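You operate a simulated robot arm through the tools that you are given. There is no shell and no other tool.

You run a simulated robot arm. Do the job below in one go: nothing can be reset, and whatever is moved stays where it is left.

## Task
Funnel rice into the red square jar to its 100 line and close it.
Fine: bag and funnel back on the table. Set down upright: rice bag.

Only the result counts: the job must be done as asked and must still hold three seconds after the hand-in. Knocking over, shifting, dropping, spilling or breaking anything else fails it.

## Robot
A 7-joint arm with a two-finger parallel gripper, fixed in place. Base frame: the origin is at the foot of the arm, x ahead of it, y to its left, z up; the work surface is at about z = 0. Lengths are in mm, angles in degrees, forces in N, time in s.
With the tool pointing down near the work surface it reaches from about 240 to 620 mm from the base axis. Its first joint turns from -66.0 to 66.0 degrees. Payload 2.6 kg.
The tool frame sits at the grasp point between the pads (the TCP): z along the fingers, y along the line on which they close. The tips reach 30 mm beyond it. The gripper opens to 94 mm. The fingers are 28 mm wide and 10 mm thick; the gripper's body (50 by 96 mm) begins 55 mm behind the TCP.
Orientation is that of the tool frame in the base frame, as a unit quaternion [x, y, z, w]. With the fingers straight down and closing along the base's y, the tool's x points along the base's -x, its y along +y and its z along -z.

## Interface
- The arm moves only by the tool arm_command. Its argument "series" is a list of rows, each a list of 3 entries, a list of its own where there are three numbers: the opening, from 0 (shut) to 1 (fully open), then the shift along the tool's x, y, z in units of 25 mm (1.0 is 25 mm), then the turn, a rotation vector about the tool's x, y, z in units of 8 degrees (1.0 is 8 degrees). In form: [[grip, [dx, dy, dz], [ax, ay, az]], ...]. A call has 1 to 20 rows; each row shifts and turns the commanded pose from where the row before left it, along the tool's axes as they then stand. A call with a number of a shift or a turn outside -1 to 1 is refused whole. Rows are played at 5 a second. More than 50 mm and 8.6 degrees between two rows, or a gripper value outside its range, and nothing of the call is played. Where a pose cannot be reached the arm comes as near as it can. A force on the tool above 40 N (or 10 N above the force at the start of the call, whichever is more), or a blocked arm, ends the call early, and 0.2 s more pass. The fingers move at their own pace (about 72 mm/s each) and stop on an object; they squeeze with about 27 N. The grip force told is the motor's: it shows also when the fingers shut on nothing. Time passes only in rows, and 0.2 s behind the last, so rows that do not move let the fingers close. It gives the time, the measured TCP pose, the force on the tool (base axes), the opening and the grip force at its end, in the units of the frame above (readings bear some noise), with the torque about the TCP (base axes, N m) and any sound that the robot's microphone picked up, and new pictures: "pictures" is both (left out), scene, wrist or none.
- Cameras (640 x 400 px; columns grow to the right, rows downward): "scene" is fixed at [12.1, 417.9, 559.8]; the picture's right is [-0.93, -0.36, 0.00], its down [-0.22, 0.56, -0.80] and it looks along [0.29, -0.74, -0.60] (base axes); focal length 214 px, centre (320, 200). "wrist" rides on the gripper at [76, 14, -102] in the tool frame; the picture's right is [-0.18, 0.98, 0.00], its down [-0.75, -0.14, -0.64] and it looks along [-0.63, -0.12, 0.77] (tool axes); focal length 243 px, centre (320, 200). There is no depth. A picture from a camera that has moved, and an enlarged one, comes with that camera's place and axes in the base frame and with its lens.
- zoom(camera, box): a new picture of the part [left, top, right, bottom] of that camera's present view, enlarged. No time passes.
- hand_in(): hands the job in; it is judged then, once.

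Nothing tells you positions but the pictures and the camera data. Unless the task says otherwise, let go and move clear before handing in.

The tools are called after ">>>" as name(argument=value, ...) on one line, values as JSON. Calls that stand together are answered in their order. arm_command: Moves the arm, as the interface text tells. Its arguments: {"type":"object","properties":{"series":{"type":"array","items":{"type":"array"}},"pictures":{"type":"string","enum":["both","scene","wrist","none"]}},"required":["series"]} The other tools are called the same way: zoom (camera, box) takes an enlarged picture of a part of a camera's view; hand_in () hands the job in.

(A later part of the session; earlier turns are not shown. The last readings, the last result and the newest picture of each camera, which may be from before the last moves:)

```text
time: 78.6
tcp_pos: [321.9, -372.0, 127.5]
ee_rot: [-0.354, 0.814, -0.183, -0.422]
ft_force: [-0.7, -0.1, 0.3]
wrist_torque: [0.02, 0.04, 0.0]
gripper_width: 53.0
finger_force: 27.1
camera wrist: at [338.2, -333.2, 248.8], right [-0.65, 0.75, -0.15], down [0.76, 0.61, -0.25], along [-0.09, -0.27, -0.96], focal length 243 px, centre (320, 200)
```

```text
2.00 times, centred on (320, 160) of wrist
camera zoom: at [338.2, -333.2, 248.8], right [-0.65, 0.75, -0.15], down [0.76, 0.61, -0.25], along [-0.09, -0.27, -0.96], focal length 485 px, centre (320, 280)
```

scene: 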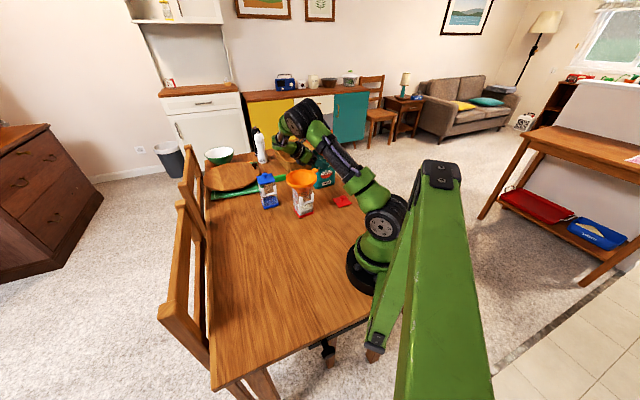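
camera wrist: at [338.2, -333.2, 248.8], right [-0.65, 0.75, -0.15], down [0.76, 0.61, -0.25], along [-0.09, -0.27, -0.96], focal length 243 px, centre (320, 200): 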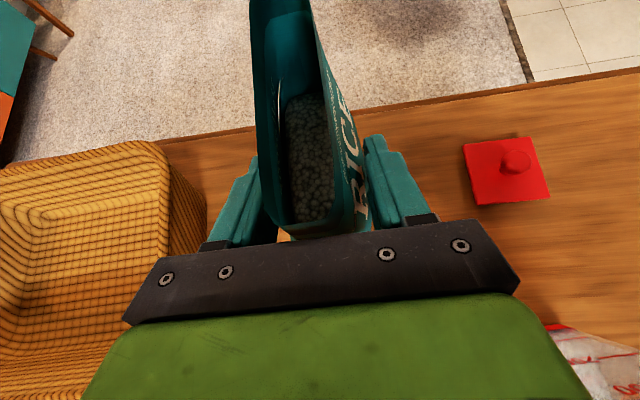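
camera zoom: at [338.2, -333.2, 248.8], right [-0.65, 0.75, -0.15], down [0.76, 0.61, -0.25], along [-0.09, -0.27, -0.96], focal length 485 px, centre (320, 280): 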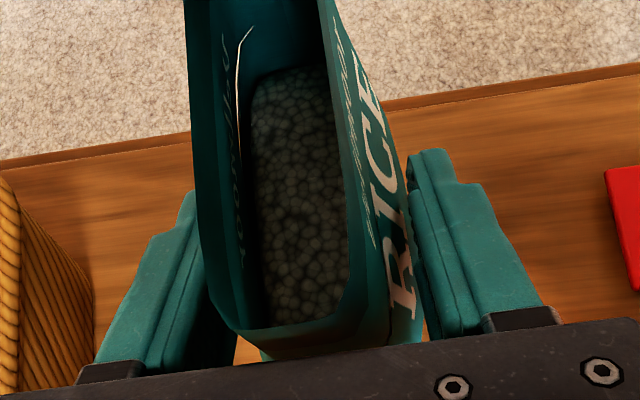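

Gripped at the same place. I'll lift and carry it upright to the same position beside the funnel.

>>> arm_command(series=[[0.0, [0.4, 0, -0.28], [0, 0, 0]], [0.0, [0.735, 0, -0.515], [0, 0, 0]], [0.0, [0.735, 0, -0.515], [0, 0, 0]], [0.0, [0.735, 0, -0.515], [0, 0, 0]], [0.0, [0.735, 0, -0.515], [0, 0, 0]], [0.0, [0.735, 0, -0.515], [0, 0, 0]], [0.0, [0.735, 0, -0.515], [0, 0, 0]], [0.0, [0.735, 0, -0.515], [0, 0, 0]], [0.0, [0.735, 0, -0.515], [0, 0, 0]], [0.0, [0.335, 0, -0.235], [0, 0, 0]], [0.0, [-0.465, 0.654, -0.71], [0, 0, 0]], [0.0, [-0.565, 0.754, -0.81], [0, 0, 0]], [0.0, [-0.565, 0.754, -0.81], [0, 0, 0]], [0.0, [-0.565, 0.754, -0.81], [0, 0, 0]], [0.0, [-0.565, 0.754, -0.81], [0, 0, 0]], [0.0, [-0.565, 0.754, -0.81], [0, 0, 0]], [0.0, [-0.565, 0.754, -0.81], [0, 0, 0]], [0.0, [-0.565, 0.754, -0.81], [0, 0, 0]], [0.0, [-0.1, 0.1, -0.1], [0, 0, 0]], [0.0, [0, 0, 0], [0, 0, 0]]])

>>> zoom(camera="scene", box=[240, 100, 380, 220])

```text
time: 82.8
tcp_pos: [346.1, -124.1, 332.2]
ee_rot: [-0.354, 0.814, -0.184, -0.423]
ft_force: [-0.4, -0.5, -3.1]
wrist_torque: [0.07, -0.07, 0.01]
gripper_width: 52.5
finger_force: 27.1
camera wrist: at [360.8, -84.7, 454.1], right [-0.65, 0.75, -0.15], down [0.76, 0.6, -0.25], along [-0.09, -0.27, -0.96], focal length 243 px, centre (320, 200)
```

scene: 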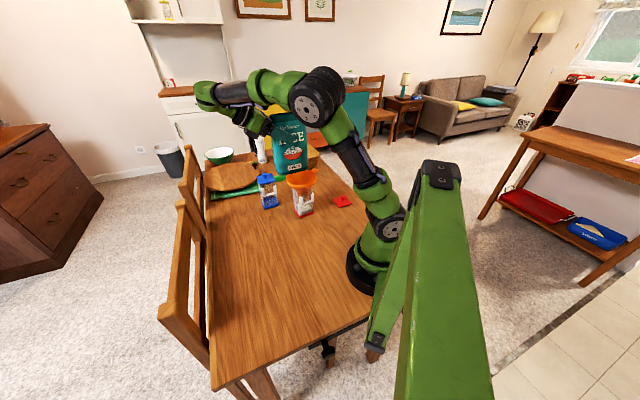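
wrist: 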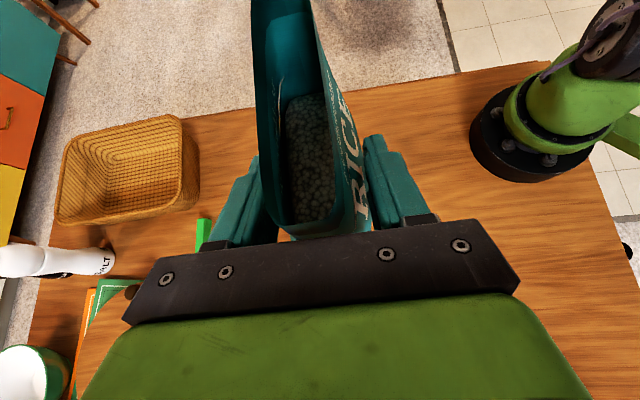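

```text
3.33 times, centred on (310, 160) of scene
camera zoom: at [12.1, 417.9, 559.8], right [-0.93, -0.36, 0.0], down [-0.22, 0.56, -0.8], along [0.29, -0.74, -0.6], focal length 715 px, centre (353, 333)
```

zoom: 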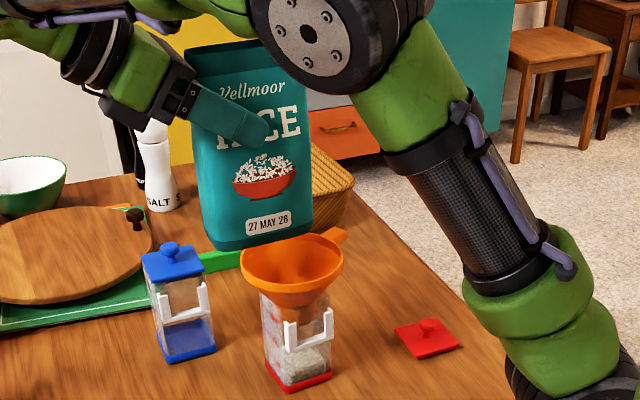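

I'll repeat the tilt to 70° up high, bring the pouring corner down over the funnel, and check before going further.

>>> arm_command(series=[[0.0, [0, 0, 0], [0, -0.75, 0]], [0.0, [0, 0, 0], [0, -0.8, 0]], [0.0, [0, 0, 0], [0, -0.8, 0]], [0.0, [0, 0, 0], [0, -0.8, 0]], [0.0, [0, 0, 0], [0, -0.8, 0]], [0.0, [0, 0, 0], [0, -0.8, 0]], [0.0, [0, 0, 0], [0, -0.8, 0]], [0.0, [0, 0, 0], [0, -0.8, 0]], [0.0, [0, 0, 0], [0, -0.8, 0]], [0.0, [0, 0, 0], [0, -0.8, 0]], [0.0, [0, 0, 0], [0, -0.8, 0]], [0.0, [-0.05, -0.03, 0.7], [0, 0, 0]], [0.0, [-0.05, -0.03, 0.8], [0, 0, 0]], [0.0, [-0.05, 0, 0.8], [0, 0, 0]], [0.0, [-0.03, 0, 0.64], [0, 0, 0]], [0.0, [0.1, 0, 0.35], [0, 0, 0]], [0.0, [0.1, 0, 0.35], [0, 0, 0]], [0.0, [0, 0, 0], [0, 0, 0]]], pictures="none")

>>> zoom(camera="scene", box=[265, 145, 345, 215])

>>> zoom(camera="wrist", box=[160, 0, 480, 250])

```text
time: 86.6
tcp_pos: [363.5, -106.8, 243.5]
ee_rot: [-0.395, 0.909, 0.052, 0.121]
ft_force: [-0.2, 0.2, -4.0]
wrist_torque: [-0.17, 0.15, 0.01]
gripper_width: 52.2
finger_force: 26.8
```

```text
5.71 times, centred on (305, 180) of scene
camera zoom: at [12.1, 417.9, 559.8], right [-0.93, -0.36, 0.0], down [-0.22, 0.56, -0.8], along [0.29, -0.74, -0.6], focal length 1226 px, centre (406, 314)
```

zoom: 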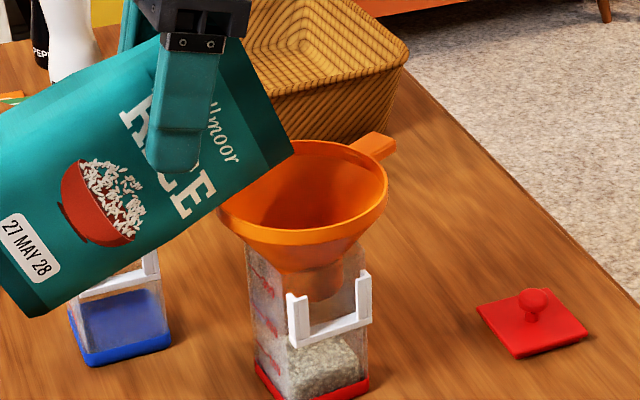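

```text
1.60 times, centred on (320, 125) of wrist
camera zoom: at [282.8, -171.3, 322.1], right [-0.6, 0.8, 0.05], down [0.48, 0.31, 0.82], along [0.64, 0.51, -0.58], focal length 388 px, centre (320, 320)
```

zoom: 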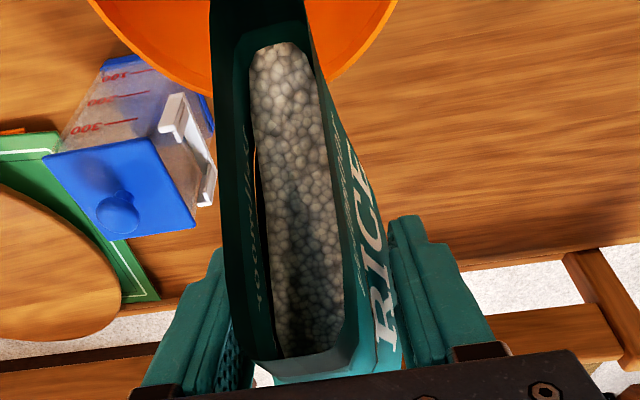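

No flow yet at 70°, as expected. I'll go on to 78° in small steps.

>>> arm_command(series=[[0.0, [0.096, 0, -0.232], [0, -0.5, 0]], [0.0, [0.072, 0, -0.174], [0, -0.375, 0]], [0.0, [0, 0, 0], [0, 0, 0]]], pictures="none")

>>> zoom(camera="scene", box=[285, 165, 325, 195])

>>> zoom(camera="scene", box=[295, 200, 313, 218])

```text
time: 87.4
tcp_pos: [357.2, -114.2, 251.9]
ee_rot: [-0.391, 0.9, 0.076, 0.176]
ft_force: [-0.5, 0.1, -4.8]
wrist_torque: [-0.14, 0.16, 0.02]
gripper_width: 51.6
finger_force: 26.8
```

```text
13.33 times, centred on (305, 180) of scene
camera zoom: at [12.1, 417.9, 559.8], right [-0.93, -0.36, 0.0], down [-0.22, 0.56, -0.8], along [0.29, -0.74, -0.6], focal length 2860 px, centre (520, 467)
```

zoom: 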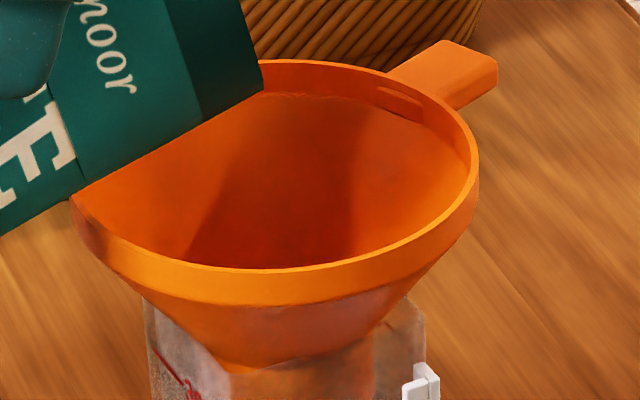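

```text
16.00 times, centred on (304, 209) of scene
camera zoom: at [12.1, 417.9, 559.8], right [-0.93, -0.36, 0.0], down [-0.22, 0.56, -0.8], along [0.29, -0.74, -0.6], focal length 3432 px, centre (576, 56)
```

zoom: 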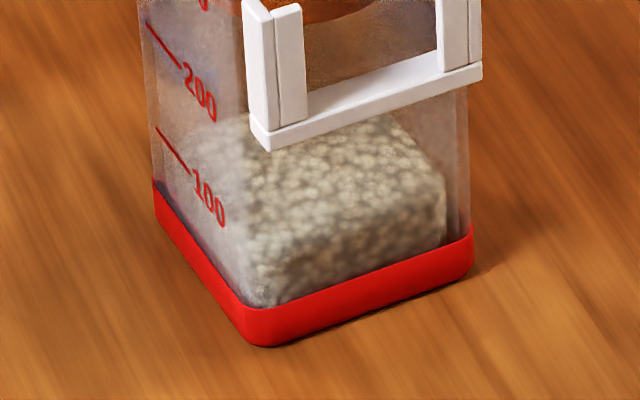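

No flow yet at 77°. I'll add 2° and check.

>>> arm_command(series=[[0.0, [0.048, 0, -0.116], [0, -0.25, 0]], [0.0, [0, 0, 0], [0, 0, 0]]], pictures="none")

>>> zoom(camera="scene", box=[285, 165, 325, 195])

>>> zoom(camera="wrist", box=[160, 0, 480, 250])

```text
time: 88.0
tcp_pos: [356.5, -115.7, 253.0]
ee_rot: [-0.391, 0.896, 0.084, 0.192]
ft_force: [0.1, -0.1, -3.3]
wrist_torque: [-0.19, 0.16, -0.01]
gripper_width: 51.9
finger_force: 27.3
```

```text
13.33 times, centred on (305, 180) of scene
camera zoom: at [12.1, 417.9, 559.8], right [-0.93, -0.36, 0.0], down [-0.22, 0.56, -0.8], along [0.29, -0.74, -0.6], focal length 2860 px, centre (520, 467)
```

zoom: 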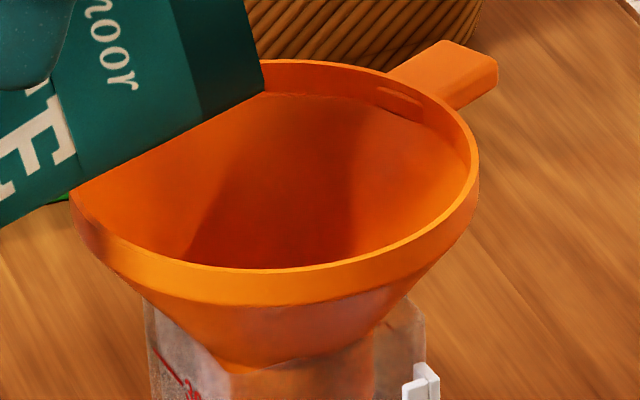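

```text
1.60 times, centred on (320, 125) of wrist
camera zoom: at [268.6, -187.0, 315.9], right [-0.6, 0.79, 0.08], down [0.39, 0.21, 0.89], along [0.69, 0.57, -0.44], focal length 388 px, centre (320, 320)
```

zoom: 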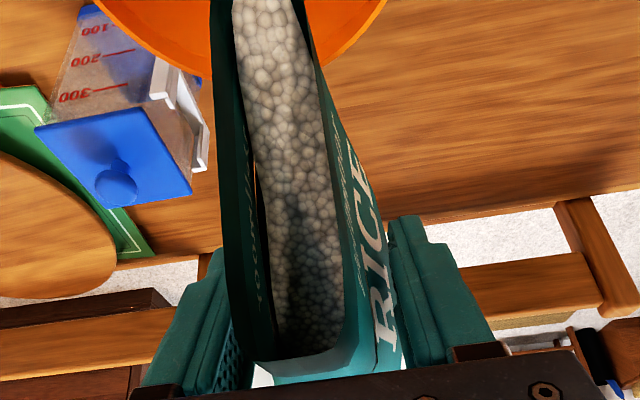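

>>> arm_command(series=[[0.0, [0.036, 0, -0.087], [0, -0.1875, 0]], [0.0, [0, 0, 0], [0, 0, 0]]], pictures="none")

>>> zoom(camera="scene", box=[285, 165, 325, 195])

>>> zoom(camera="scene", box=[295, 200, 313, 218])

```text
time: 88.6
tcp_pos: [355.4, -115.4, 256.5]
ee_rot: [-0.389, 0.894, 0.089, 0.203]
ft_force: [0.2, 0.8, -3.6]
wrist_torque: [-0.16, 0.19, -0.03]
gripper_width: 52.1
finger_force: 27.9
```

```text
13.33 times, centred on (305, 180) of scene
camera zoom: at [12.1, 417.9, 559.8], right [-0.93, -0.36, 0.0], down [-0.22, 0.56, -0.8], along [0.29, -0.74, -0.6], focal length 2860 px, centre (520, 467)
```

zoom: 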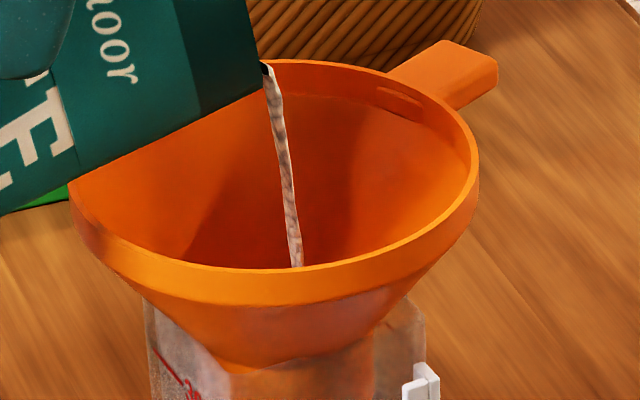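

```text
16.00 times, centred on (304, 209) of scene
camera zoom: at [12.1, 417.9, 559.8], right [-0.93, -0.36, 0.0], down [-0.22, 0.56, -0.8], along [0.29, -0.74, -0.6], focal length 3432 px, centre (576, 56)
```

zoom: 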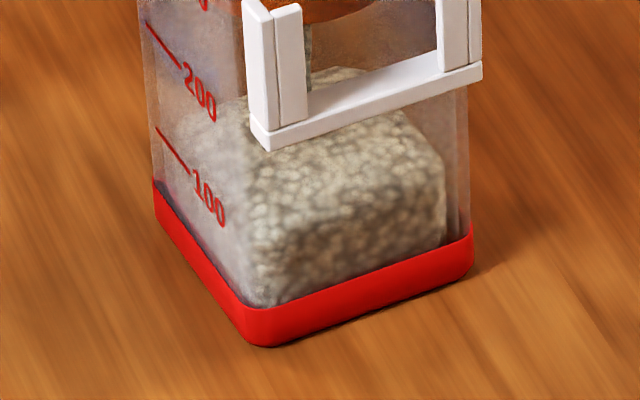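

The flow started and the level has risen by about half of what's needed. I'll hold for one short moment.

>>> arm_command(series=[[0.0, [0, 0, 0], [0, 0, 0]]], pictures="none")

>>> zoom(camera="scene", box=[285, 165, 325, 195])

>>> zoom(camera="scene", box=[295, 200, 313, 218])

```text
time: 89.0
tcp_pos: [355.3, -117.0, 256.3]
ee_rot: [-0.39, 0.894, 0.089, 0.204]
ft_force: [0.1, -0.3, -3.8]
wrist_torque: [-0.2, 0.2, 0.02]
gripper_width: 51.6
finger_force: 27.0
```

```text
13.33 times, centred on (305, 180) of scene
camera zoom: at [12.1, 417.9, 559.8], right [-0.93, -0.36, 0.0], down [-0.22, 0.56, -0.8], along [0.29, -0.74, -0.6], focal length 2860 px, centre (520, 467)
```

zoom: 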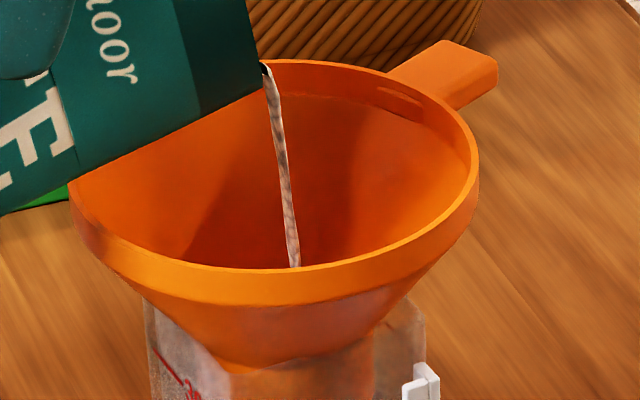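

```text
16.00 times, centred on (304, 209) of scene
camera zoom: at [12.1, 417.9, 559.8], right [-0.93, -0.36, 0.0], down [-0.22, 0.56, -0.8], along [0.29, -0.74, -0.6], focal length 3432 px, centre (576, 56)
```

zoom: 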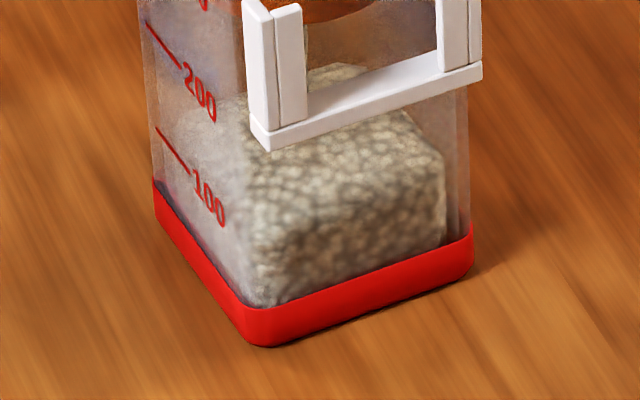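

The level is rising slowly. By comparing the surface edges with my earlier calibrated view I'm about 2 mm short, so I'll hold a little more.

>>> arm_command(series=[[0.0, [0, 0, 0], [0, 0, 0]], [0.0, [0, 0, 0], [0, 0, 0]]], pictures="none")

>>> zoom(camera="scene", box=[285, 165, 325, 195])

>>> zoom(camera="scene", box=[295, 200, 313, 218])

```text
time: 89.6
tcp_pos: [355.3, -116.5, 255.6]
ee_rot: [-0.389, 0.894, 0.089, 0.204]
ft_force: [0.7, 0.4, -3.1]
wrist_torque: [-0.23, 0.22, 0.02]
gripper_width: 51.8
finger_force: 27.1
```

```text
13.33 times, centred on (305, 180) of scene
camera zoom: at [12.1, 417.9, 559.8], right [-0.93, -0.36, 0.0], down [-0.22, 0.56, -0.8], along [0.29, -0.74, -0.6], focal length 2860 px, centre (520, 467)
```

zoom: 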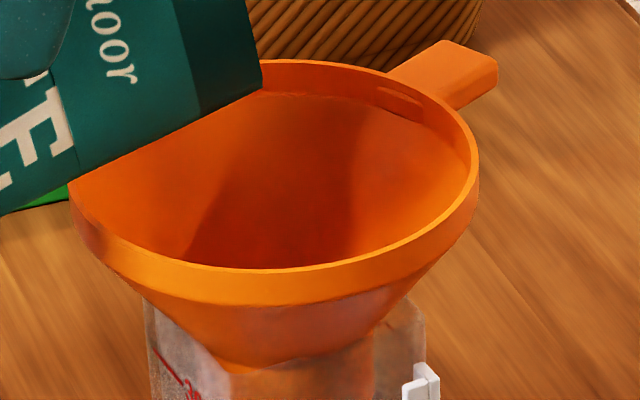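

```text
16.00 times, centred on (304, 209) of scene
camera zoom: at [12.1, 417.9, 559.8], right [-0.93, -0.36, 0.0], down [-0.22, 0.56, -0.8], along [0.29, -0.74, -0.6], focal length 3432 px, centre (576, 56)
```

zoom: 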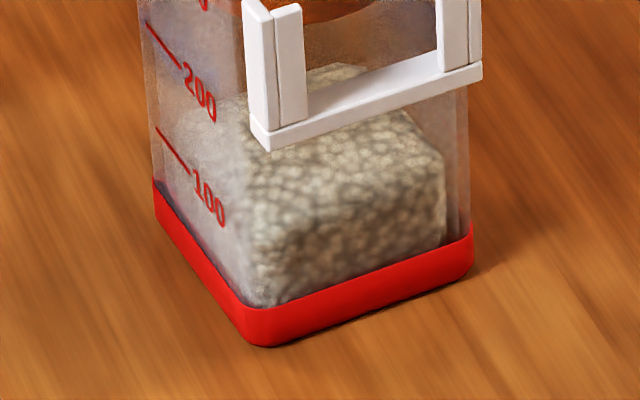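

The stream stopped by itself, and I estimate the level is about 2 mm below the line. I'll add half a degree of tilt for a small top-up.

>>> arm_command(series=[[0.0, [0.012, 0, -0.029], [0, -0.0625, 0]], [0.0, [0, 0, 0], [0, 0, 0]]], pictures="none")

>>> zoom(camera="scene", box=[285, 165, 325, 195])

>>> zoom(camera="scene", box=[295, 200, 313, 218])

```text
time: 90.2
tcp_pos: [354.5, -116.8, 256.1]
ee_rot: [-0.389, 0.893, 0.091, 0.208]
ft_force: [-0.2, 0.1, -3.9]
wrist_torque: [-0.15, 0.19, 0.0]
gripper_width: 51.6
finger_force: 26.8
```

```text
13.33 times, centred on (305, 180) of scene
camera zoom: at [12.1, 417.9, 559.8], right [-0.93, -0.36, 0.0], down [-0.22, 0.56, -0.8], along [0.29, -0.74, -0.6], focal length 2860 px, centre (520, 467)
```

zoom: 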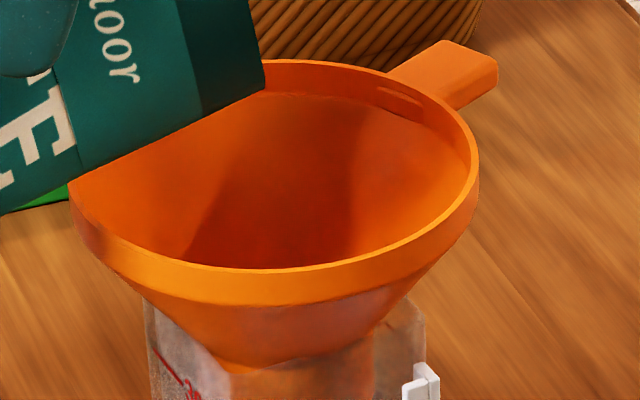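

```text
16.00 times, centred on (304, 209) of scene
camera zoom: at [12.1, 417.9, 559.8], right [-0.93, -0.36, 0.0], down [-0.22, 0.56, -0.8], along [0.29, -0.74, -0.6], focal length 3432 px, centre (576, 56)
```

zoom: 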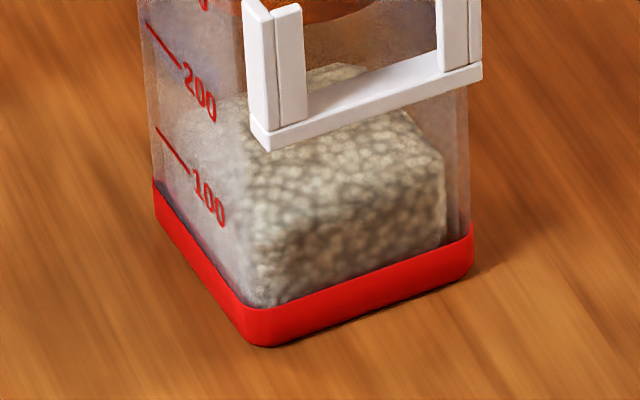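

>>> arm_command(series=[[0.0, [0.012, 0, -0.029], [0, -0.0625, 0]], [0.0, [0, 0, 0], [0, 0, 0]]], pictures="none")

>>> zoom(camera="scene", box=[285, 165, 325, 195])

>>> zoom(camera="scene", box=[295, 200, 313, 218])

```text
time: 90.8
tcp_pos: [353.7, -116.5, 256.5]
ee_rot: [-0.389, 0.892, 0.092, 0.212]
ft_force: [0.2, 0.7, -3.2]
wrist_torque: [-0.19, 0.18, -0.01]
gripper_width: 51.9
finger_force: 27.2
```

```text
13.33 times, centred on (305, 180) of scene
camera zoom: at [12.1, 417.9, 559.8], right [-0.93, -0.36, 0.0], down [-0.22, 0.56, -0.8], along [0.29, -0.74, -0.6], focal length 2860 px, centre (520, 467)
```

zoom: 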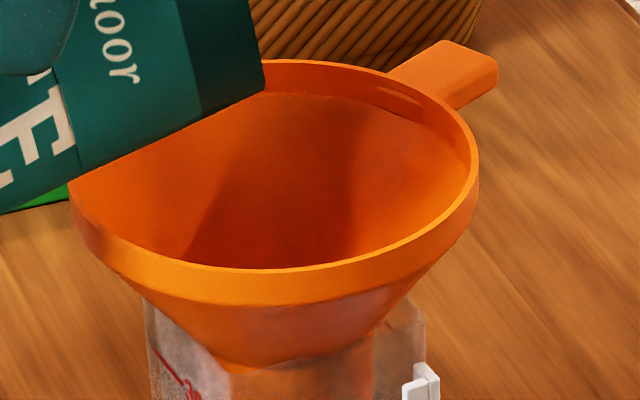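

```text
16.00 times, centred on (304, 209) of scene
camera zoom: at [12.1, 417.9, 559.8], right [-0.93, -0.36, 0.0], down [-0.22, 0.56, -0.8], along [0.29, -0.74, -0.6], focal length 3432 px, centre (576, 56)
```

zoom: 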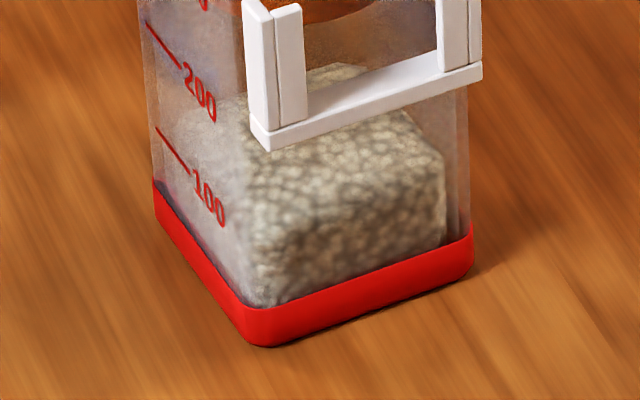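

There's no flow at this tilt, and another step could release a burst that overshoots. The level is now close to the line, so I'll put the bag back and check from an even lower camera angle before deciding.

>>> arm_command(series=[[0.0, [-0.14, 0, 0.48], [0, 1, 0]], [0.0, [0, 0, 0], [0, 1, 0]], [0.0, [0, 0, 0], [0, 1, 0]], [0.0, [-0.04, 0, -0.7], [0, 0, 0]], [0.0, [-0.05, 0, -0.95], [0, 0, 0]], [0.0, [-0.05, 0, -0.95], [0, 0, 0]], [0.0, [-0.05, 0, -0.95], [0, 0, 0]], [0.0, [0, 0, 0], [0, 0.8, 0]], [0.0, [0, 0, 0], [0, 0.95, 0]], [0.0, [0, 0, 0], [0, 0.95, 0]], [0.0, [0, 0, 0], [0, 0.95, 0]], [0.0, [0, 0, 0], [0, 0.95, 0]], [0.0, [0, 0, 0], [0, 0.95, 0]], [0.0, [0, 0, 0], [0, 0.95, 0]], [0.0, [0, 0, 0], [0, 0.71, 0]], [0.0, [0, 0, 0], [0, 0, 0]]], pictures="none")

>>> zoom(camera="scene", box=[240, 100, 380, 220])

>>> zoom(camera="scene", box=[295, 200, 313, 218])

```text
time: 94.2
tcp_pos: [359.9, -109.6, 336.0]
ee_rot: [-0.354, 0.813, -0.184, -0.424]
ft_force: [-0.3, -0.3, -4.4]
wrist_torque: [0.08, -0.06, -0.04]
gripper_width: 50.8
finger_force: 27.2
```

```text
3.33 times, centred on (310, 160) of scene
camera zoom: at [12.1, 417.9, 559.8], right [-0.93, -0.36, 0.0], down [-0.22, 0.56, -0.8], along [0.29, -0.74, -0.6], focal length 715 px, centre (353, 333)
```

zoom: 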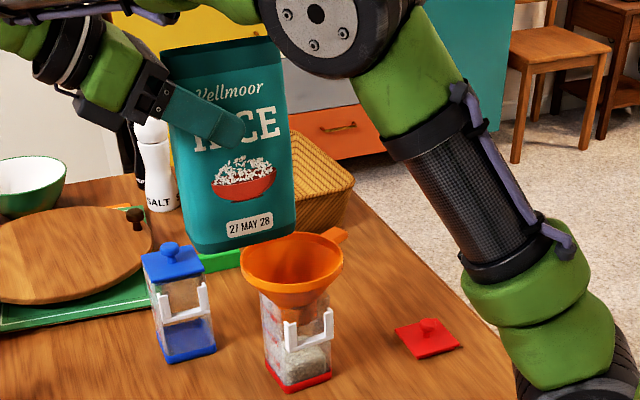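

```text
16.00 times, centred on (304, 209) of scene
camera zoom: at [12.1, 417.9, 559.8], right [-0.93, -0.36, 0.0], down [-0.22, 0.56, -0.8], along [0.29, -0.74, -0.6], focal length 3432 px, centre (576, 56)
```

zoom: 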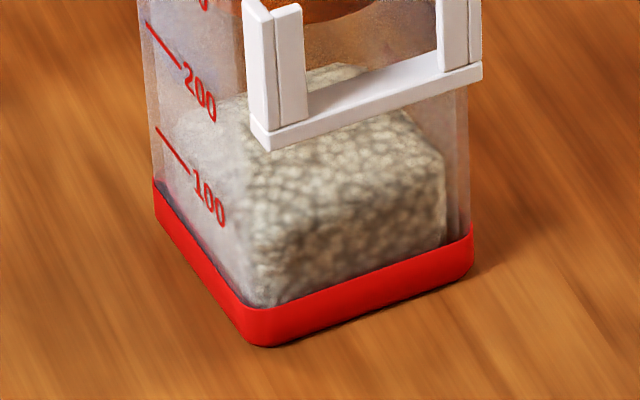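

The bag is upright again, so I'll carry it back over its spot.

>>> arm_command(series=[[0.0, [0.454, -0.57, 0.694], [0, 0, 0]], [0.0, [0.554, -0.67, 0.794], [0, 0, 0]], [0.0, [0.554, -0.67, 0.794], [0, 0, 0]], [0.0, [0.554, -0.67, 0.794], [0, 0, 0]], [0.0, [0.554, -0.67, 0.794], [0, 0, 0]], [0.0, [0.554, -0.67, 0.794], [0, 0, 0]], [0.0, [0.554, -0.67, 0.794], [0, 0, 0]], [0.0, [0.554, -0.67, 0.794], [0, 0, 0]], [0.0, [0.554, -0.67, 0.794], [0, 0, 0]], [0.0, [0.1, -0.1, 0.1], [0, 0, 0]], [0.0, [-0.735, 0, 0.515], [0, 0, 0]], [0.0, [-0.735, 0, 0.515], [0, 0, 0]], [0.0, [-0.735, 0, 0.515], [0, 0, 0]], [0.0, [-0.735, 0, 0.515], [0, 0, 0]], [0.0, [-0.735, 0, 0.515], [0, 0, 0]], [0.0, [-0.735, 0, 0.515], [0, 0, 0]], [0.0, [-0.735, 0, 0.515], [0, 0, 0]], [0.0, [-0.6, 0, 0.42], [0, 0, 0]], [0.0, [-0.5, 0, 0.35], [0, 0, 0]], [0.0, [0, 0, 0], [0, 0, 0]]], pictures="none")

>>> zoom(camera="scene", box=[260, 120, 380, 220])

```text
time: 98.4
tcp_pos: [322.3, -373.9, 144.8]
ee_rot: [-0.354, 0.814, -0.185, -0.423]
ft_force: [-0.3, -0.3, -4.3]
wrist_torque: [0.08, -0.08, -0.02]
gripper_width: 50.4
finger_force: 26.8
```

```text
4.00 times, centred on (320, 170) of scene
camera zoom: at [12.1, 417.9, 559.8], right [-0.93, -0.36, 0.0], down [-0.22, 0.56, -0.8], along [0.29, -0.74, -0.6], focal length 858 px, centre (320, 320)
```

zoom: 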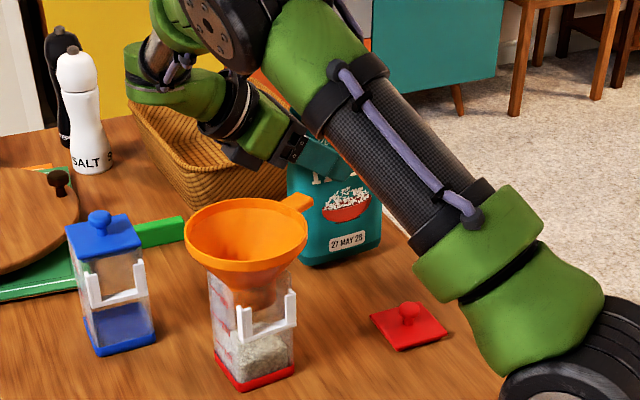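

>>> arm_command(series=[[0.0, [-0.2, 0, 0.14], [0, 0, 0]], [0.0, [-0.15, 0, 0.105], [0, 0, 0]], [0.0, [0, 0, 0], [0, 0, 0]]], pictures="none")

>>> arm_command(series=[[0.0, [-0.05, 0, 0.035], [0, 0, 0]], [0.0, [0, 0, 0], [0, 0, 0]]], pictures="none")

```text
time: 99.2
tcp_pos: [323.1, -372.7, 132.8]
ee_rot: [-0.354, 0.813, -0.184, -0.424]
ft_force: [-0.3, 0.6, -4.2]
wrist_torque: [0.07, -0.04, 0.02]
gripper_width: 50.6
finger_force: 27.1
```

```text
time: 99.8
tcp_pos: [322.5, -373.4, 131.9]
ee_rot: [-0.354, 0.813, -0.185, -0.423]
ft_force: [-0.1, -0.5, -3.1]
wrist_torque: [0.06, -0.08, -0.01]
gripper_width: 50.3
finger_force: 26.8
```

>>> arm_command(series=[[0.0, [-0.05, 0, 0.035], [0, 0, 0]], [0.0, [0, 0, 0], [0, 0, 0]]], pictures="none")

>>> arm_command(series=[[0.0, [-0.04, 0, 0.028], [0, 0, 0]], [0.0, [0, 0, 0], [0, 0, 0]]], pictures="none")

```text
time: 100.4
tcp_pos: [322.8, -373.2, 131.6]
ee_rot: [-0.354, 0.814, -0.184, -0.423]
ft_force: [-0.8, 1.0, 0.4]
wrist_torque: [0.29, -0.06, 0.03]
gripper_width: 50.5
finger_force: 26.7
```

```text
time: 101.0
tcp_pos: [321.8, -373.9, 131.8]
ee_rot: [-0.352, 0.814, -0.185, -0.424]
ft_force: [-3.6, 1.6, 16.1]
wrist_torque: [0.5, -0.14, 0.1]
gripper_width: 50.6
finger_force: 26.8
```

The bag is down on the table. I'll ease off by a millimetre, release it, and then check that it stands.

>>> arm_command(series=[[0.0, [0.04, 0, -0.028], [0, 0, 0]], [0.0, [0, 0, 0], [0, 0, 0]], [0.6, [0, 0, 0], [0, 0, 0]], [0.7, [0, 0, 0], [0, 0, 0]], [0.85, [0, 0, 0], [0, 0, 0]], [1, [0, 0, 0], [0, 0, 0]], [1, [0, 0, 0], [0, 0, 0]]], pictures="none")

>>> zoom(camera="wrist", box=[160, 60, 480, 260])

>>> zoom(camera="scene", box=[290, 130, 350, 190])

```text
time: 102.6
tcp_pos: [322.5, -372.7, 132.1]
ee_rot: [-0.354, 0.813, -0.184, -0.424]
ft_force: [0.5, -0.3, -0.4]
wrist_torque: [0.0, 0.0, -0.02]
gripper_width: 94.1
finger_force: 0.1
```

```text
2.00 times, centred on (320, 160) of wrist
camera zoom: at [338.7, -334.0, 252.2], right [-0.65, 0.75, -0.15], down [0.76, 0.6, -0.25], along [-0.1, -0.28, -0.96], focal length 485 px, centre (320, 280)
```

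zoom: 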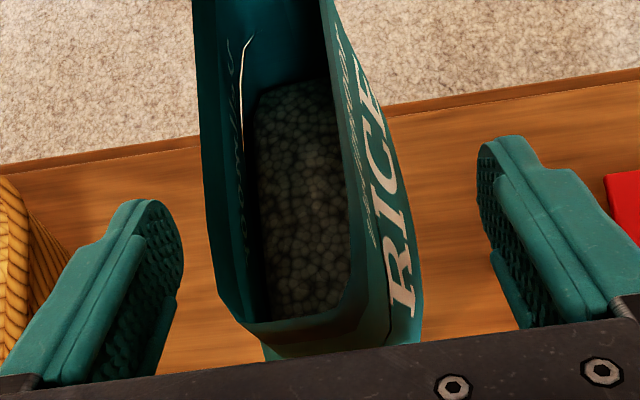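

```text
6.67 times, centred on (320, 160) of scene
camera zoom: at [12.1, 417.9, 559.8], right [-0.93, -0.36, 0.0], down [-0.22, 0.56, -0.8], along [0.29, -0.74, -0.6], focal length 1430 px, centre (320, 467)
```

zoom: 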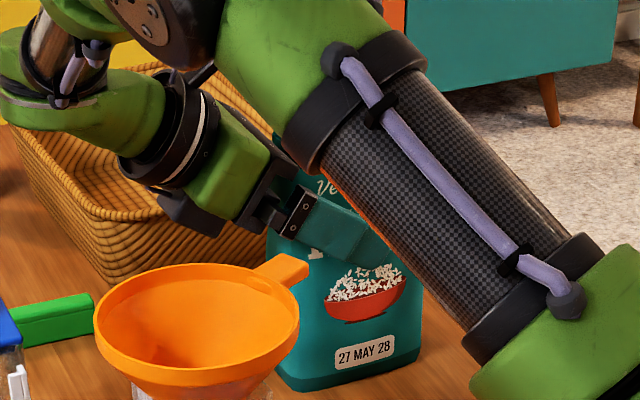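

Released and standing. I'll back off, raise, and swing back to the viewing area, tilting further this time for a flatter view.

>>> arm_command(series=[[1, [0, 0, -0.5], [0, 0, 0]], [1, [0, 0, -0.9], [0, 0, 0]], [1, [0, 0, -0.95], [0, 0, 0]], [1, [0, 0, -0.95], [0, 0, 0]], [1, [0, 0, -0.95], [0, 0, 0]], [1, [0, 0, -0.95], [0, 0, 0]], [1, [0.737, 0, -0.516], [0, 0, 0]], [1, [0.737, 0, -0.516], [0, 0, 0]], [1, [0.737, 0, -0.516], [0, 0, 0]], [1, [0.737, 0, -0.516], [0, 0, 0]], [1, [0, 0, 0], [0, -0.95, 0]], [1, [0, 0, 0], [0, -0.95, 0]], [1, [0, 0, 0], [0, -0.95, 0]], [1, [0, 0, 0], [0, -0.95, 0]], [1, [0, 0, 0], [0, -0.95, 0]], [1, [0, 0, 0], [0, -0.95, 0]], [1, [0, 0, 0], [0, -0.95, 0]], [1, [0, 0, 0], [0, 0, 0]]], pictures="none")

>>> arm_command(series=[[1, [0.437, 0.816, 0], [0, 0, 0]], [1, [0.437, 0.816, 0], [0, 0, 0]], [1, [0.437, 0.816, 0], [0, 0, 0]], [1, [0.437, 0.816, 0], [0, 0, 0]], [1, [0.437, 0.816, 0], [0, 0, 0]], [1, [0.437, 0.816, 0], [0, 0, 0]], [1, [0.437, 0.816, 0], [0, 0, 0]], [1, [0, 0, 0], [0, -0.95, 0]], [1, [0, 0, 0], [0, -0.95, 0]], [1, [0, 0, 0], [0, -0.95, 0]], [1, [0, 0, 0], [0, -0.95, 0]], [1, [0, 0, 0], [0, -0.95, 0]], [1, [0, 0, 0], [0, -0.95, 0]], [1, [0, 0, 0], [0, 0, 0]], [1, [0, 0, 0], [0, 0, 0]]])

```text
time: 106.4
tcp_pos: [394.3, -294.9, 295.1]
ee_rot: [-0.399, 0.917, -0.006, -0.013]
ft_force: [-0.8, 0.1, 1.0]
wrist_torque: [0.02, -0.02, 0.01]
gripper_width: 94.4
finger_force: 0.0
```

```text
time: 109.6
tcp_pos: [239.0, -253.4, 299.4]
ee_rot: [-0.37, 0.851, 0.15, 0.342]
ft_force: [-0.4, -0.1, 0.0]
wrist_torque: [0.01, 0.01, -0.01]
gripper_width: 94.0
finger_force: 0.0
camera wrist: at [141.7, -335.9, 319.5], right [-0.63, 0.77, 0.13], down [0.17, -0.02, 0.99], along [0.76, 0.64, -0.12], focal length 243 px, centre (320, 200)
```

scene: 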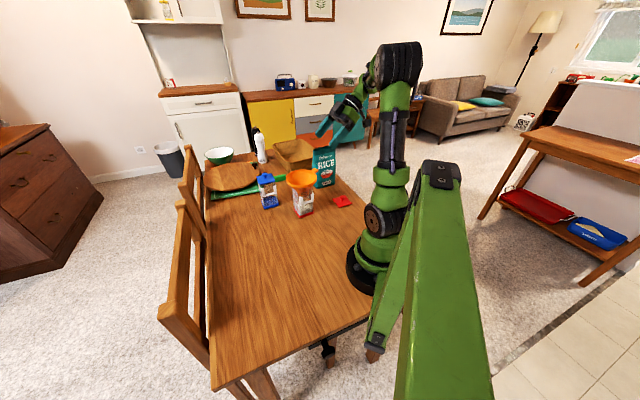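
wrist: 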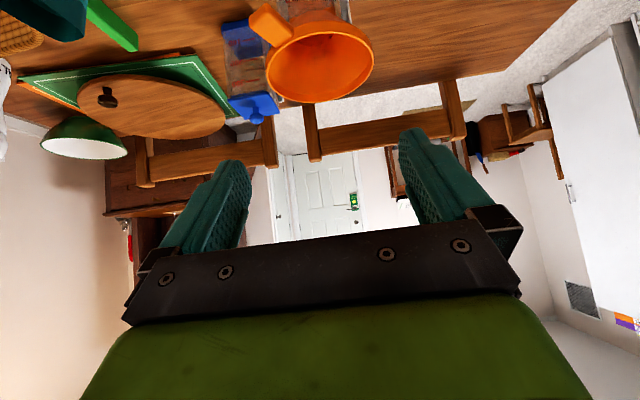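

The flatter tilt is reachable. I'll descend beside the jar to bring the camera down nearly level with the line.

>>> arm_command(series=[[1, [0.74, 0, 0.77], [0, 0, 0]], [1, [0.74, 0, 0.77], [0, 0, 0]], [1, [0.74, 0, 0.77], [0, 0, 0]], [1, [0.74, 0, 0.77], [0, 0, 0]], [1, [0.74, 0, 0.77], [0, 0, 0]], [1, [0.74, 0, 0.77], [0, 0, 0]], [1, [0.74, 0, 0.77], [0, 0, 0]], [1, [0.74, 0, 0.77], [0, 0, 0]], [1, [0.6, 0, 0.62], [0, 0, 0]], [1, [0, 0, 0], [0, 0, 0]], [1, [0, 0, 0], [0, 0, 0]]])

>>> zoom(camera="wrist", box=[280, 130, 380, 200])

>>> zoom(camera="scene", box=[260, 120, 380, 220])

```text
time: 112.0
tcp_pos: [235.3, -254.2, 65.3]
ee_rot: [-0.371, 0.851, 0.149, 0.341]
ft_force: [-0.3, -0.5, 1.1]
wrist_torque: [-0.01, -0.02, -0.03]
gripper_width: 94.0
finger_force: 0.1
camera wrist: at [137.9, -337.0, 85.5], right [-0.63, 0.77, 0.13], down [0.17, -0.02, 0.98], along [0.76, 0.64, -0.12], focal length 243 px, centre (320, 200)
```

scene: 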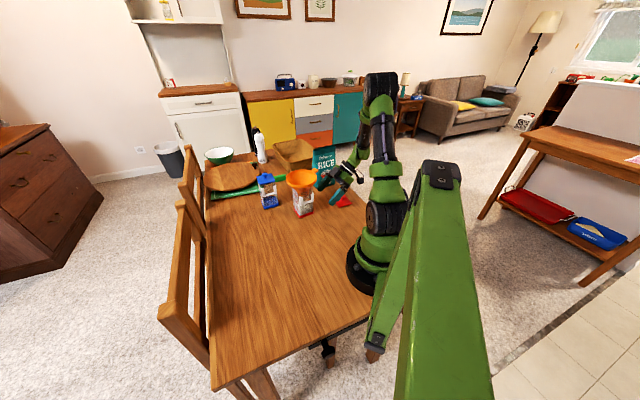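
wrist: 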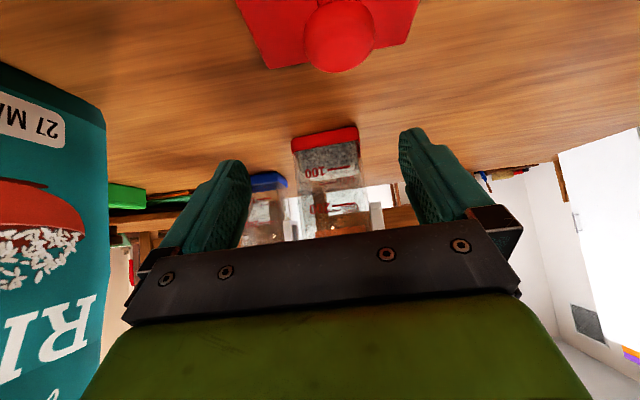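

```text
5.71 times, centred on (330, 165) of wrist
camera zoom: at [137.9, -337.0, 85.5], right [-0.63, 0.77, 0.13], down [0.17, -0.02, 0.98], along [0.76, 0.64, -0.12], focal length 1386 px, centre (263, 400)
```

zoom: 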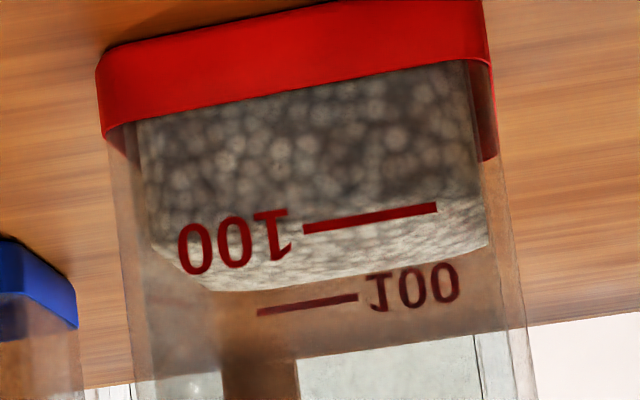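

```text
4.00 times, centred on (320, 170) of scene
camera zoom: at [12.1, 417.9, 559.8], right [-0.93, -0.36, 0.0], down [-0.22, 0.56, -0.8], along [0.29, -0.74, -0.6], focal length 858 px, centre (320, 320)
```

zoom: 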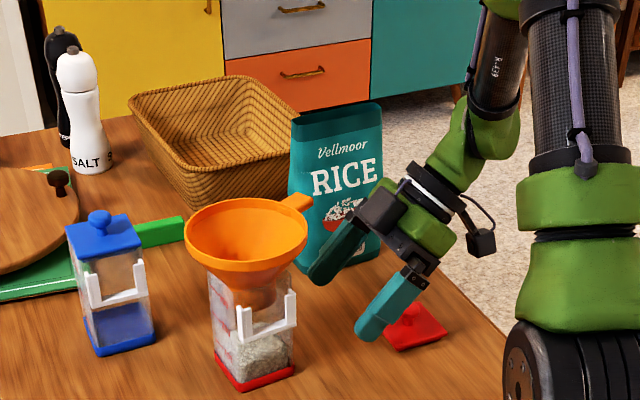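

This is a very clear view: the dark front face, the light top surface and both 100 lines can all be told apart. I'll zoom in to measure the difference.

>>> zoom(camera="wrist", box=[315, 155, 371, 190])

>>> zoom(camera="wrist", box=[295, 155, 351, 190])

```text
11.43 times, centred on (343, 172) of wrist
camera zoom: at [137.9, -337.0, 85.5], right [-0.63, 0.77, 0.13], down [0.17, -0.02, 0.98], along [0.76, 0.64, -0.12], focal length 2773 px, centre (57, 514)
```

zoom: 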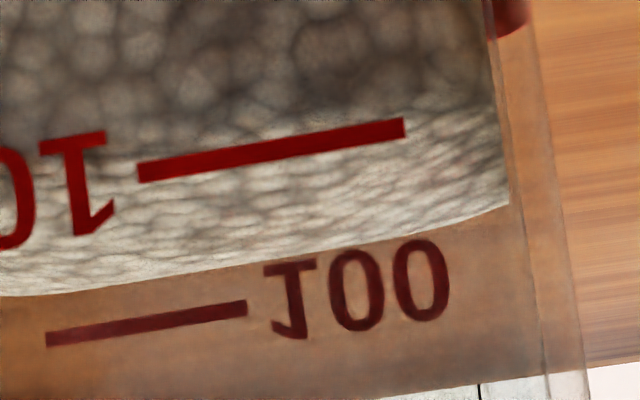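

```text
11.43 times, centred on (323, 172) of wrist
camera zoom: at [137.9, -337.0, 85.5], right [-0.63, 0.77, 0.13], down [0.17, -0.02, 0.98], along [0.76, 0.64, -0.12], focal length 2773 px, centre (286, 514)
```

zoom: 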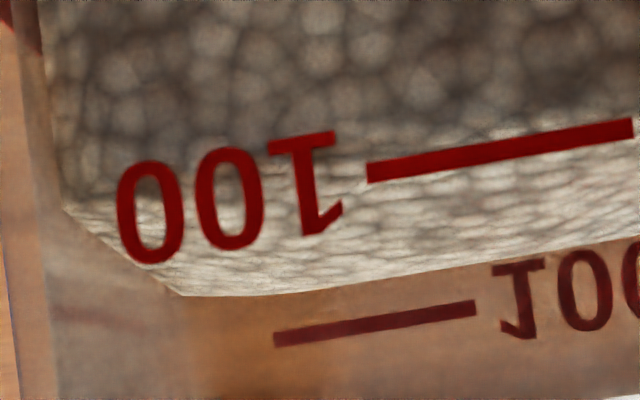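

Measured on both faces, the rice is still about 2.5 mm (8 ml) below the line. I'll top it up once more with short, controlled pulses, retracing the same path to the bag.

>>> arm_command(series=[[1, [-0.74, 0, -0.77], [0, 0, 0]], [1, [-0.74, 0, -0.77], [0, 0, 0]], [1, [-0.74, 0, -0.77], [0, 0, 0]], [1, [-0.74, 0, -0.77], [0, 0, 0]], [1, [-0.74, 0, -0.77], [0, 0, 0]], [1, [-0.74, 0, -0.77], [0, 0, 0]], [1, [-0.74, 0, -0.77], [0, 0, 0]], [1, [-0.74, 0, -0.77], [0, 0, 0]], [1, [-0.6, 0, -0.62], [0, 0, 0]], [1, [0, 0, 0], [0, 0.95, 0]], [1, [0, 0, 0], [0, 0.95, 0]], [1, [0, 0, 0], [0, 0.95, 0]], [1, [0, 0, 0], [0, 0.95, 0]], [1, [0, 0, 0], [0, 0.95, 0]], [1, [0, 0, 0], [0, 0.95, 0]], [1, [0, 0, 0], [0, 0, 0]]], pictures="none")

>>> arm_command(series=[[1, [-0.437, -0.816, 0], [0, 0, 0]], [1, [-0.437, -0.816, 0], [0, 0, 0]], [1, [-0.437, -0.816, 0], [0, 0, 0]], [1, [-0.437, -0.816, 0], [0, 0, 0]], [1, [-0.437, -0.816, 0], [0, 0, 0]], [1, [-0.437, -0.816, 0], [0, 0, 0]], [1, [-0.437, -0.816, 0], [0, 0, 0]], [1, [0, 0, 0], [0, 0.95, 0]], [1, [0, 0, 0], [0, 0.95, 0]], [1, [0, 0, 0], [0, 0.95, 0]], [1, [0, 0, 0], [0, 0.95, 0]], [1, [0, 0, 0], [0, 0.95, 0]], [1, [0, 0, 0], [0, 0.95, 0]], [1, [0, 0, 0], [0, 0.95, 0]], [1, [-0.737, 0, 0.516], [0, 0, 0]], [1, [-0.737, 0, 0.516], [0, 0, 0]], [1, [-0.737, 0, 0.516], [0, 0, 0]], [1, [-0.737, 0, 0.516], [0, 0, 0]], [1, [0, 0, 0.9], [0, 0, 0]], [1, [0, 0, 0.9], [0, 0, 0]]])

>>> zoom(camera="wrist", box=[160, 60, 480, 260])

```text
time: 115.4
tcp_pos: [237.6, -254.5, 297.7]
ee_rot: [-0.399, 0.917, -0.007, -0.015]
ft_force: [-0.7, -0.6, -0.7]
wrist_torque: [-0.01, -0.02, -0.02]
gripper_width: 94.1
finger_force: 0.0
```

```text
time: 119.6
tcp_pos: [370.2, -321.3, 178.9]
ee_rot: [-0.354, 0.813, -0.185, -0.423]
ft_force: [-0.2, 0.4, 0.6]
wrist_torque: [0.03, -0.03, 0.02]
gripper_width: 94.0
finger_force: 0.1
camera wrist: at [386.6, -282.3, 299.7], right [-0.65, 0.75, -0.15], down [0.76, 0.6, -0.25], along [-0.09, -0.28, -0.96], focal length 243 px, centre (320, 200)
```

scene: 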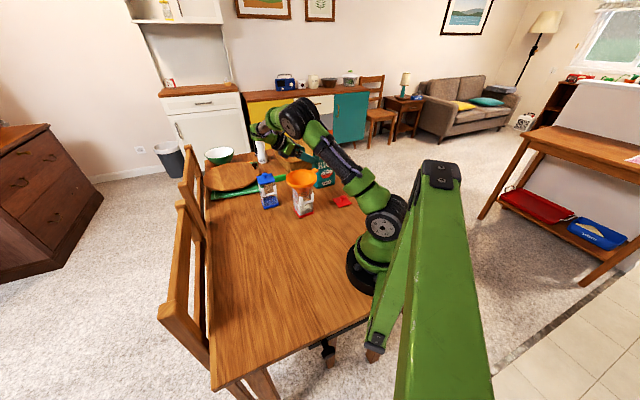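
wrist: 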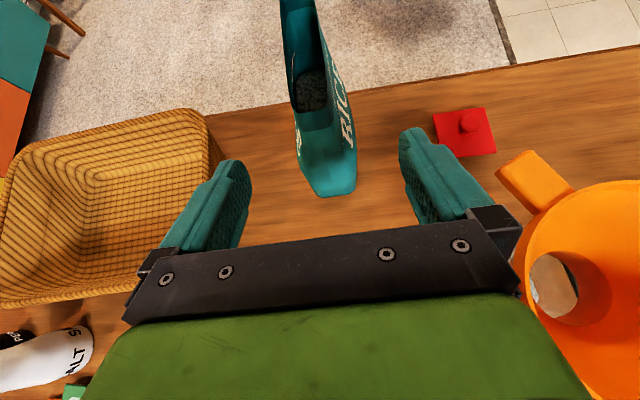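

```text
2.00 times, centred on (320, 160) of wrist
camera zoom: at [386.6, -282.3, 299.7], right [-0.65, 0.75, -0.15], down [0.76, 0.6, -0.25], along [-0.09, -0.28, -0.96], focal length 485 px, centre (320, 280)
```

zoom: 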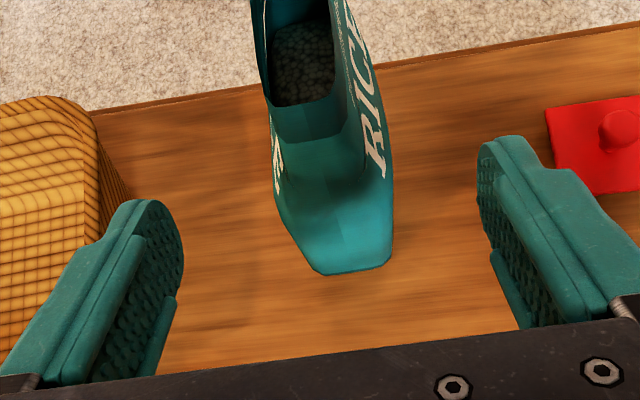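

>>> arm_command(series=[[1, [-0.02, 0, 0.86], [0, 0, 0]], [1, [-0.02, 0, 0.87], [0, 0, 0]], [1, [0, 0, 0.87], [0, 0, 0]], [1, [0, 0, 0.87], [0, 0, 0]], [1, [0, 0, 0], [0, 0, 0]], [0.6, [0, 0, 0], [0, 0, 0]], [0.4, [0, 0, 0], [0, 0, 0]], [0.0, [0, 0, 0], [0, 0, 0]], [0.0, [0, 0, 0], [0, 0, 0]], [0.0, [0, 0, 0], [0, 0, 0]], [0.0, [0, 0, 0], [0, 0, 0]], [0.0, [0, 0, 0], [0, 0, 0]]], pictures="wrist")

```text
time: 122.2
tcp_pos: [321.4, -372.5, 128.5]
ee_rot: [-0.353, 0.814, -0.184, -0.424]
ft_force: [1.3, -3.5, 7.5]
wrist_torque: [-0.27, 0.08, 0.07]
gripper_width: 52.3
finger_force: 27.1
camera wrist: at [336.2, -333.1, 250.1], right [-0.65, 0.75, -0.15], down [0.76, 0.6, -0.25], along [-0.09, -0.28, -0.96], focal length 243 px, centre (320, 200)
```

wrist: 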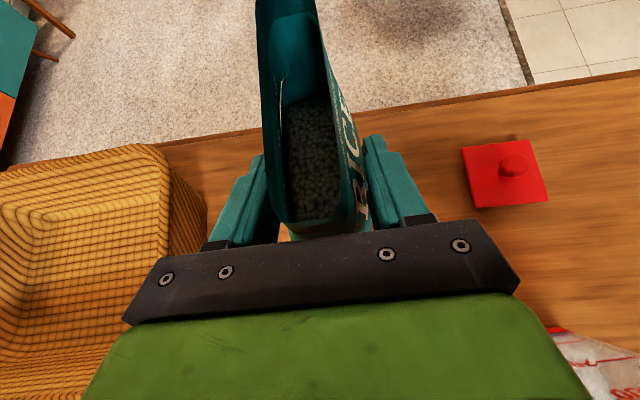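

The grip is in the same place as before. I'll lift and carry the bag to the pouring position again.

>>> arm_command(series=[[0.0, [0.4, 0, -0.28], [0, 0, 0]], [0.0, [0.735, 0, -0.515], [0, 0, 0]], [0.0, [0.735, 0, -0.515], [0, 0, 0]], [0.0, [0.735, 0, -0.515], [0, 0, 0]], [0.0, [0.735, 0, -0.515], [0, 0, 0]], [0.0, [0.735, 0, -0.515], [0, 0, 0]], [0.0, [0.735, 0, -0.515], [0, 0, 0]], [0.0, [0.735, 0, -0.515], [0, 0, 0]], [0.0, [0.735, 0, -0.515], [0, 0, 0]], [0.0, [0.335, 0, -0.235], [0, 0, 0]], [0.0, [-0.465, 0.654, -0.71], [0, 0, 0]], [0.0, [-0.565, 0.754, -0.81], [0, 0, 0]], [0.0, [-0.565, 0.754, -0.81], [0, 0, 0]], [0.0, [-0.565, 0.754, -0.81], [0, 0, 0]], [0.0, [-0.565, 0.754, -0.81], [0, 0, 0]], [0.0, [-0.565, 0.754, -0.81], [0, 0, 0]], [0.0, [-0.565, 0.754, -0.81], [0, 0, 0]], [0.0, [-0.565, 0.754, -0.81], [0, 0, 0]], [0.0, [-0.1, 0.1, -0.1], [0, 0, 0]], [0.0, [0, 0, 0], [0, 0, 0]]], pictures="none")

>>> zoom(camera="scene", box=[240, 100, 380, 220])

```text
time: 126.4
tcp_pos: [346.6, -125.6, 330.5]
ee_rot: [-0.354, 0.814, -0.184, -0.423]
ft_force: [-0.3, 0.5, -3.7]
wrist_torque: [0.08, -0.05, 0.0]
gripper_width: 51.6
finger_force: 27.2
```

```text
3.33 times, centred on (310, 160) of scene
camera zoom: at [12.1, 417.9, 559.8], right [-0.93, -0.36, 0.0], down [-0.22, 0.56, -0.8], along [0.29, -0.74, -0.6], focal length 715 px, centre (353, 333)
```

zoom: 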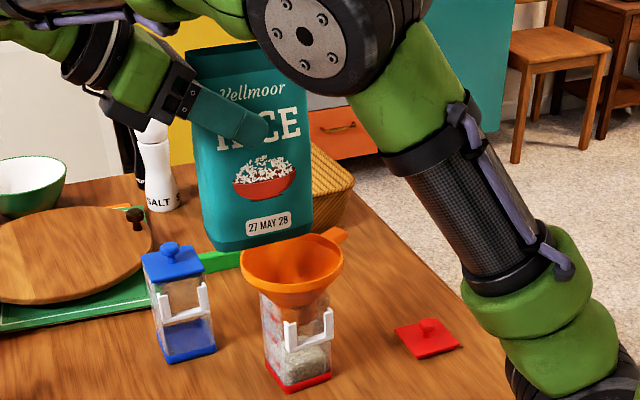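

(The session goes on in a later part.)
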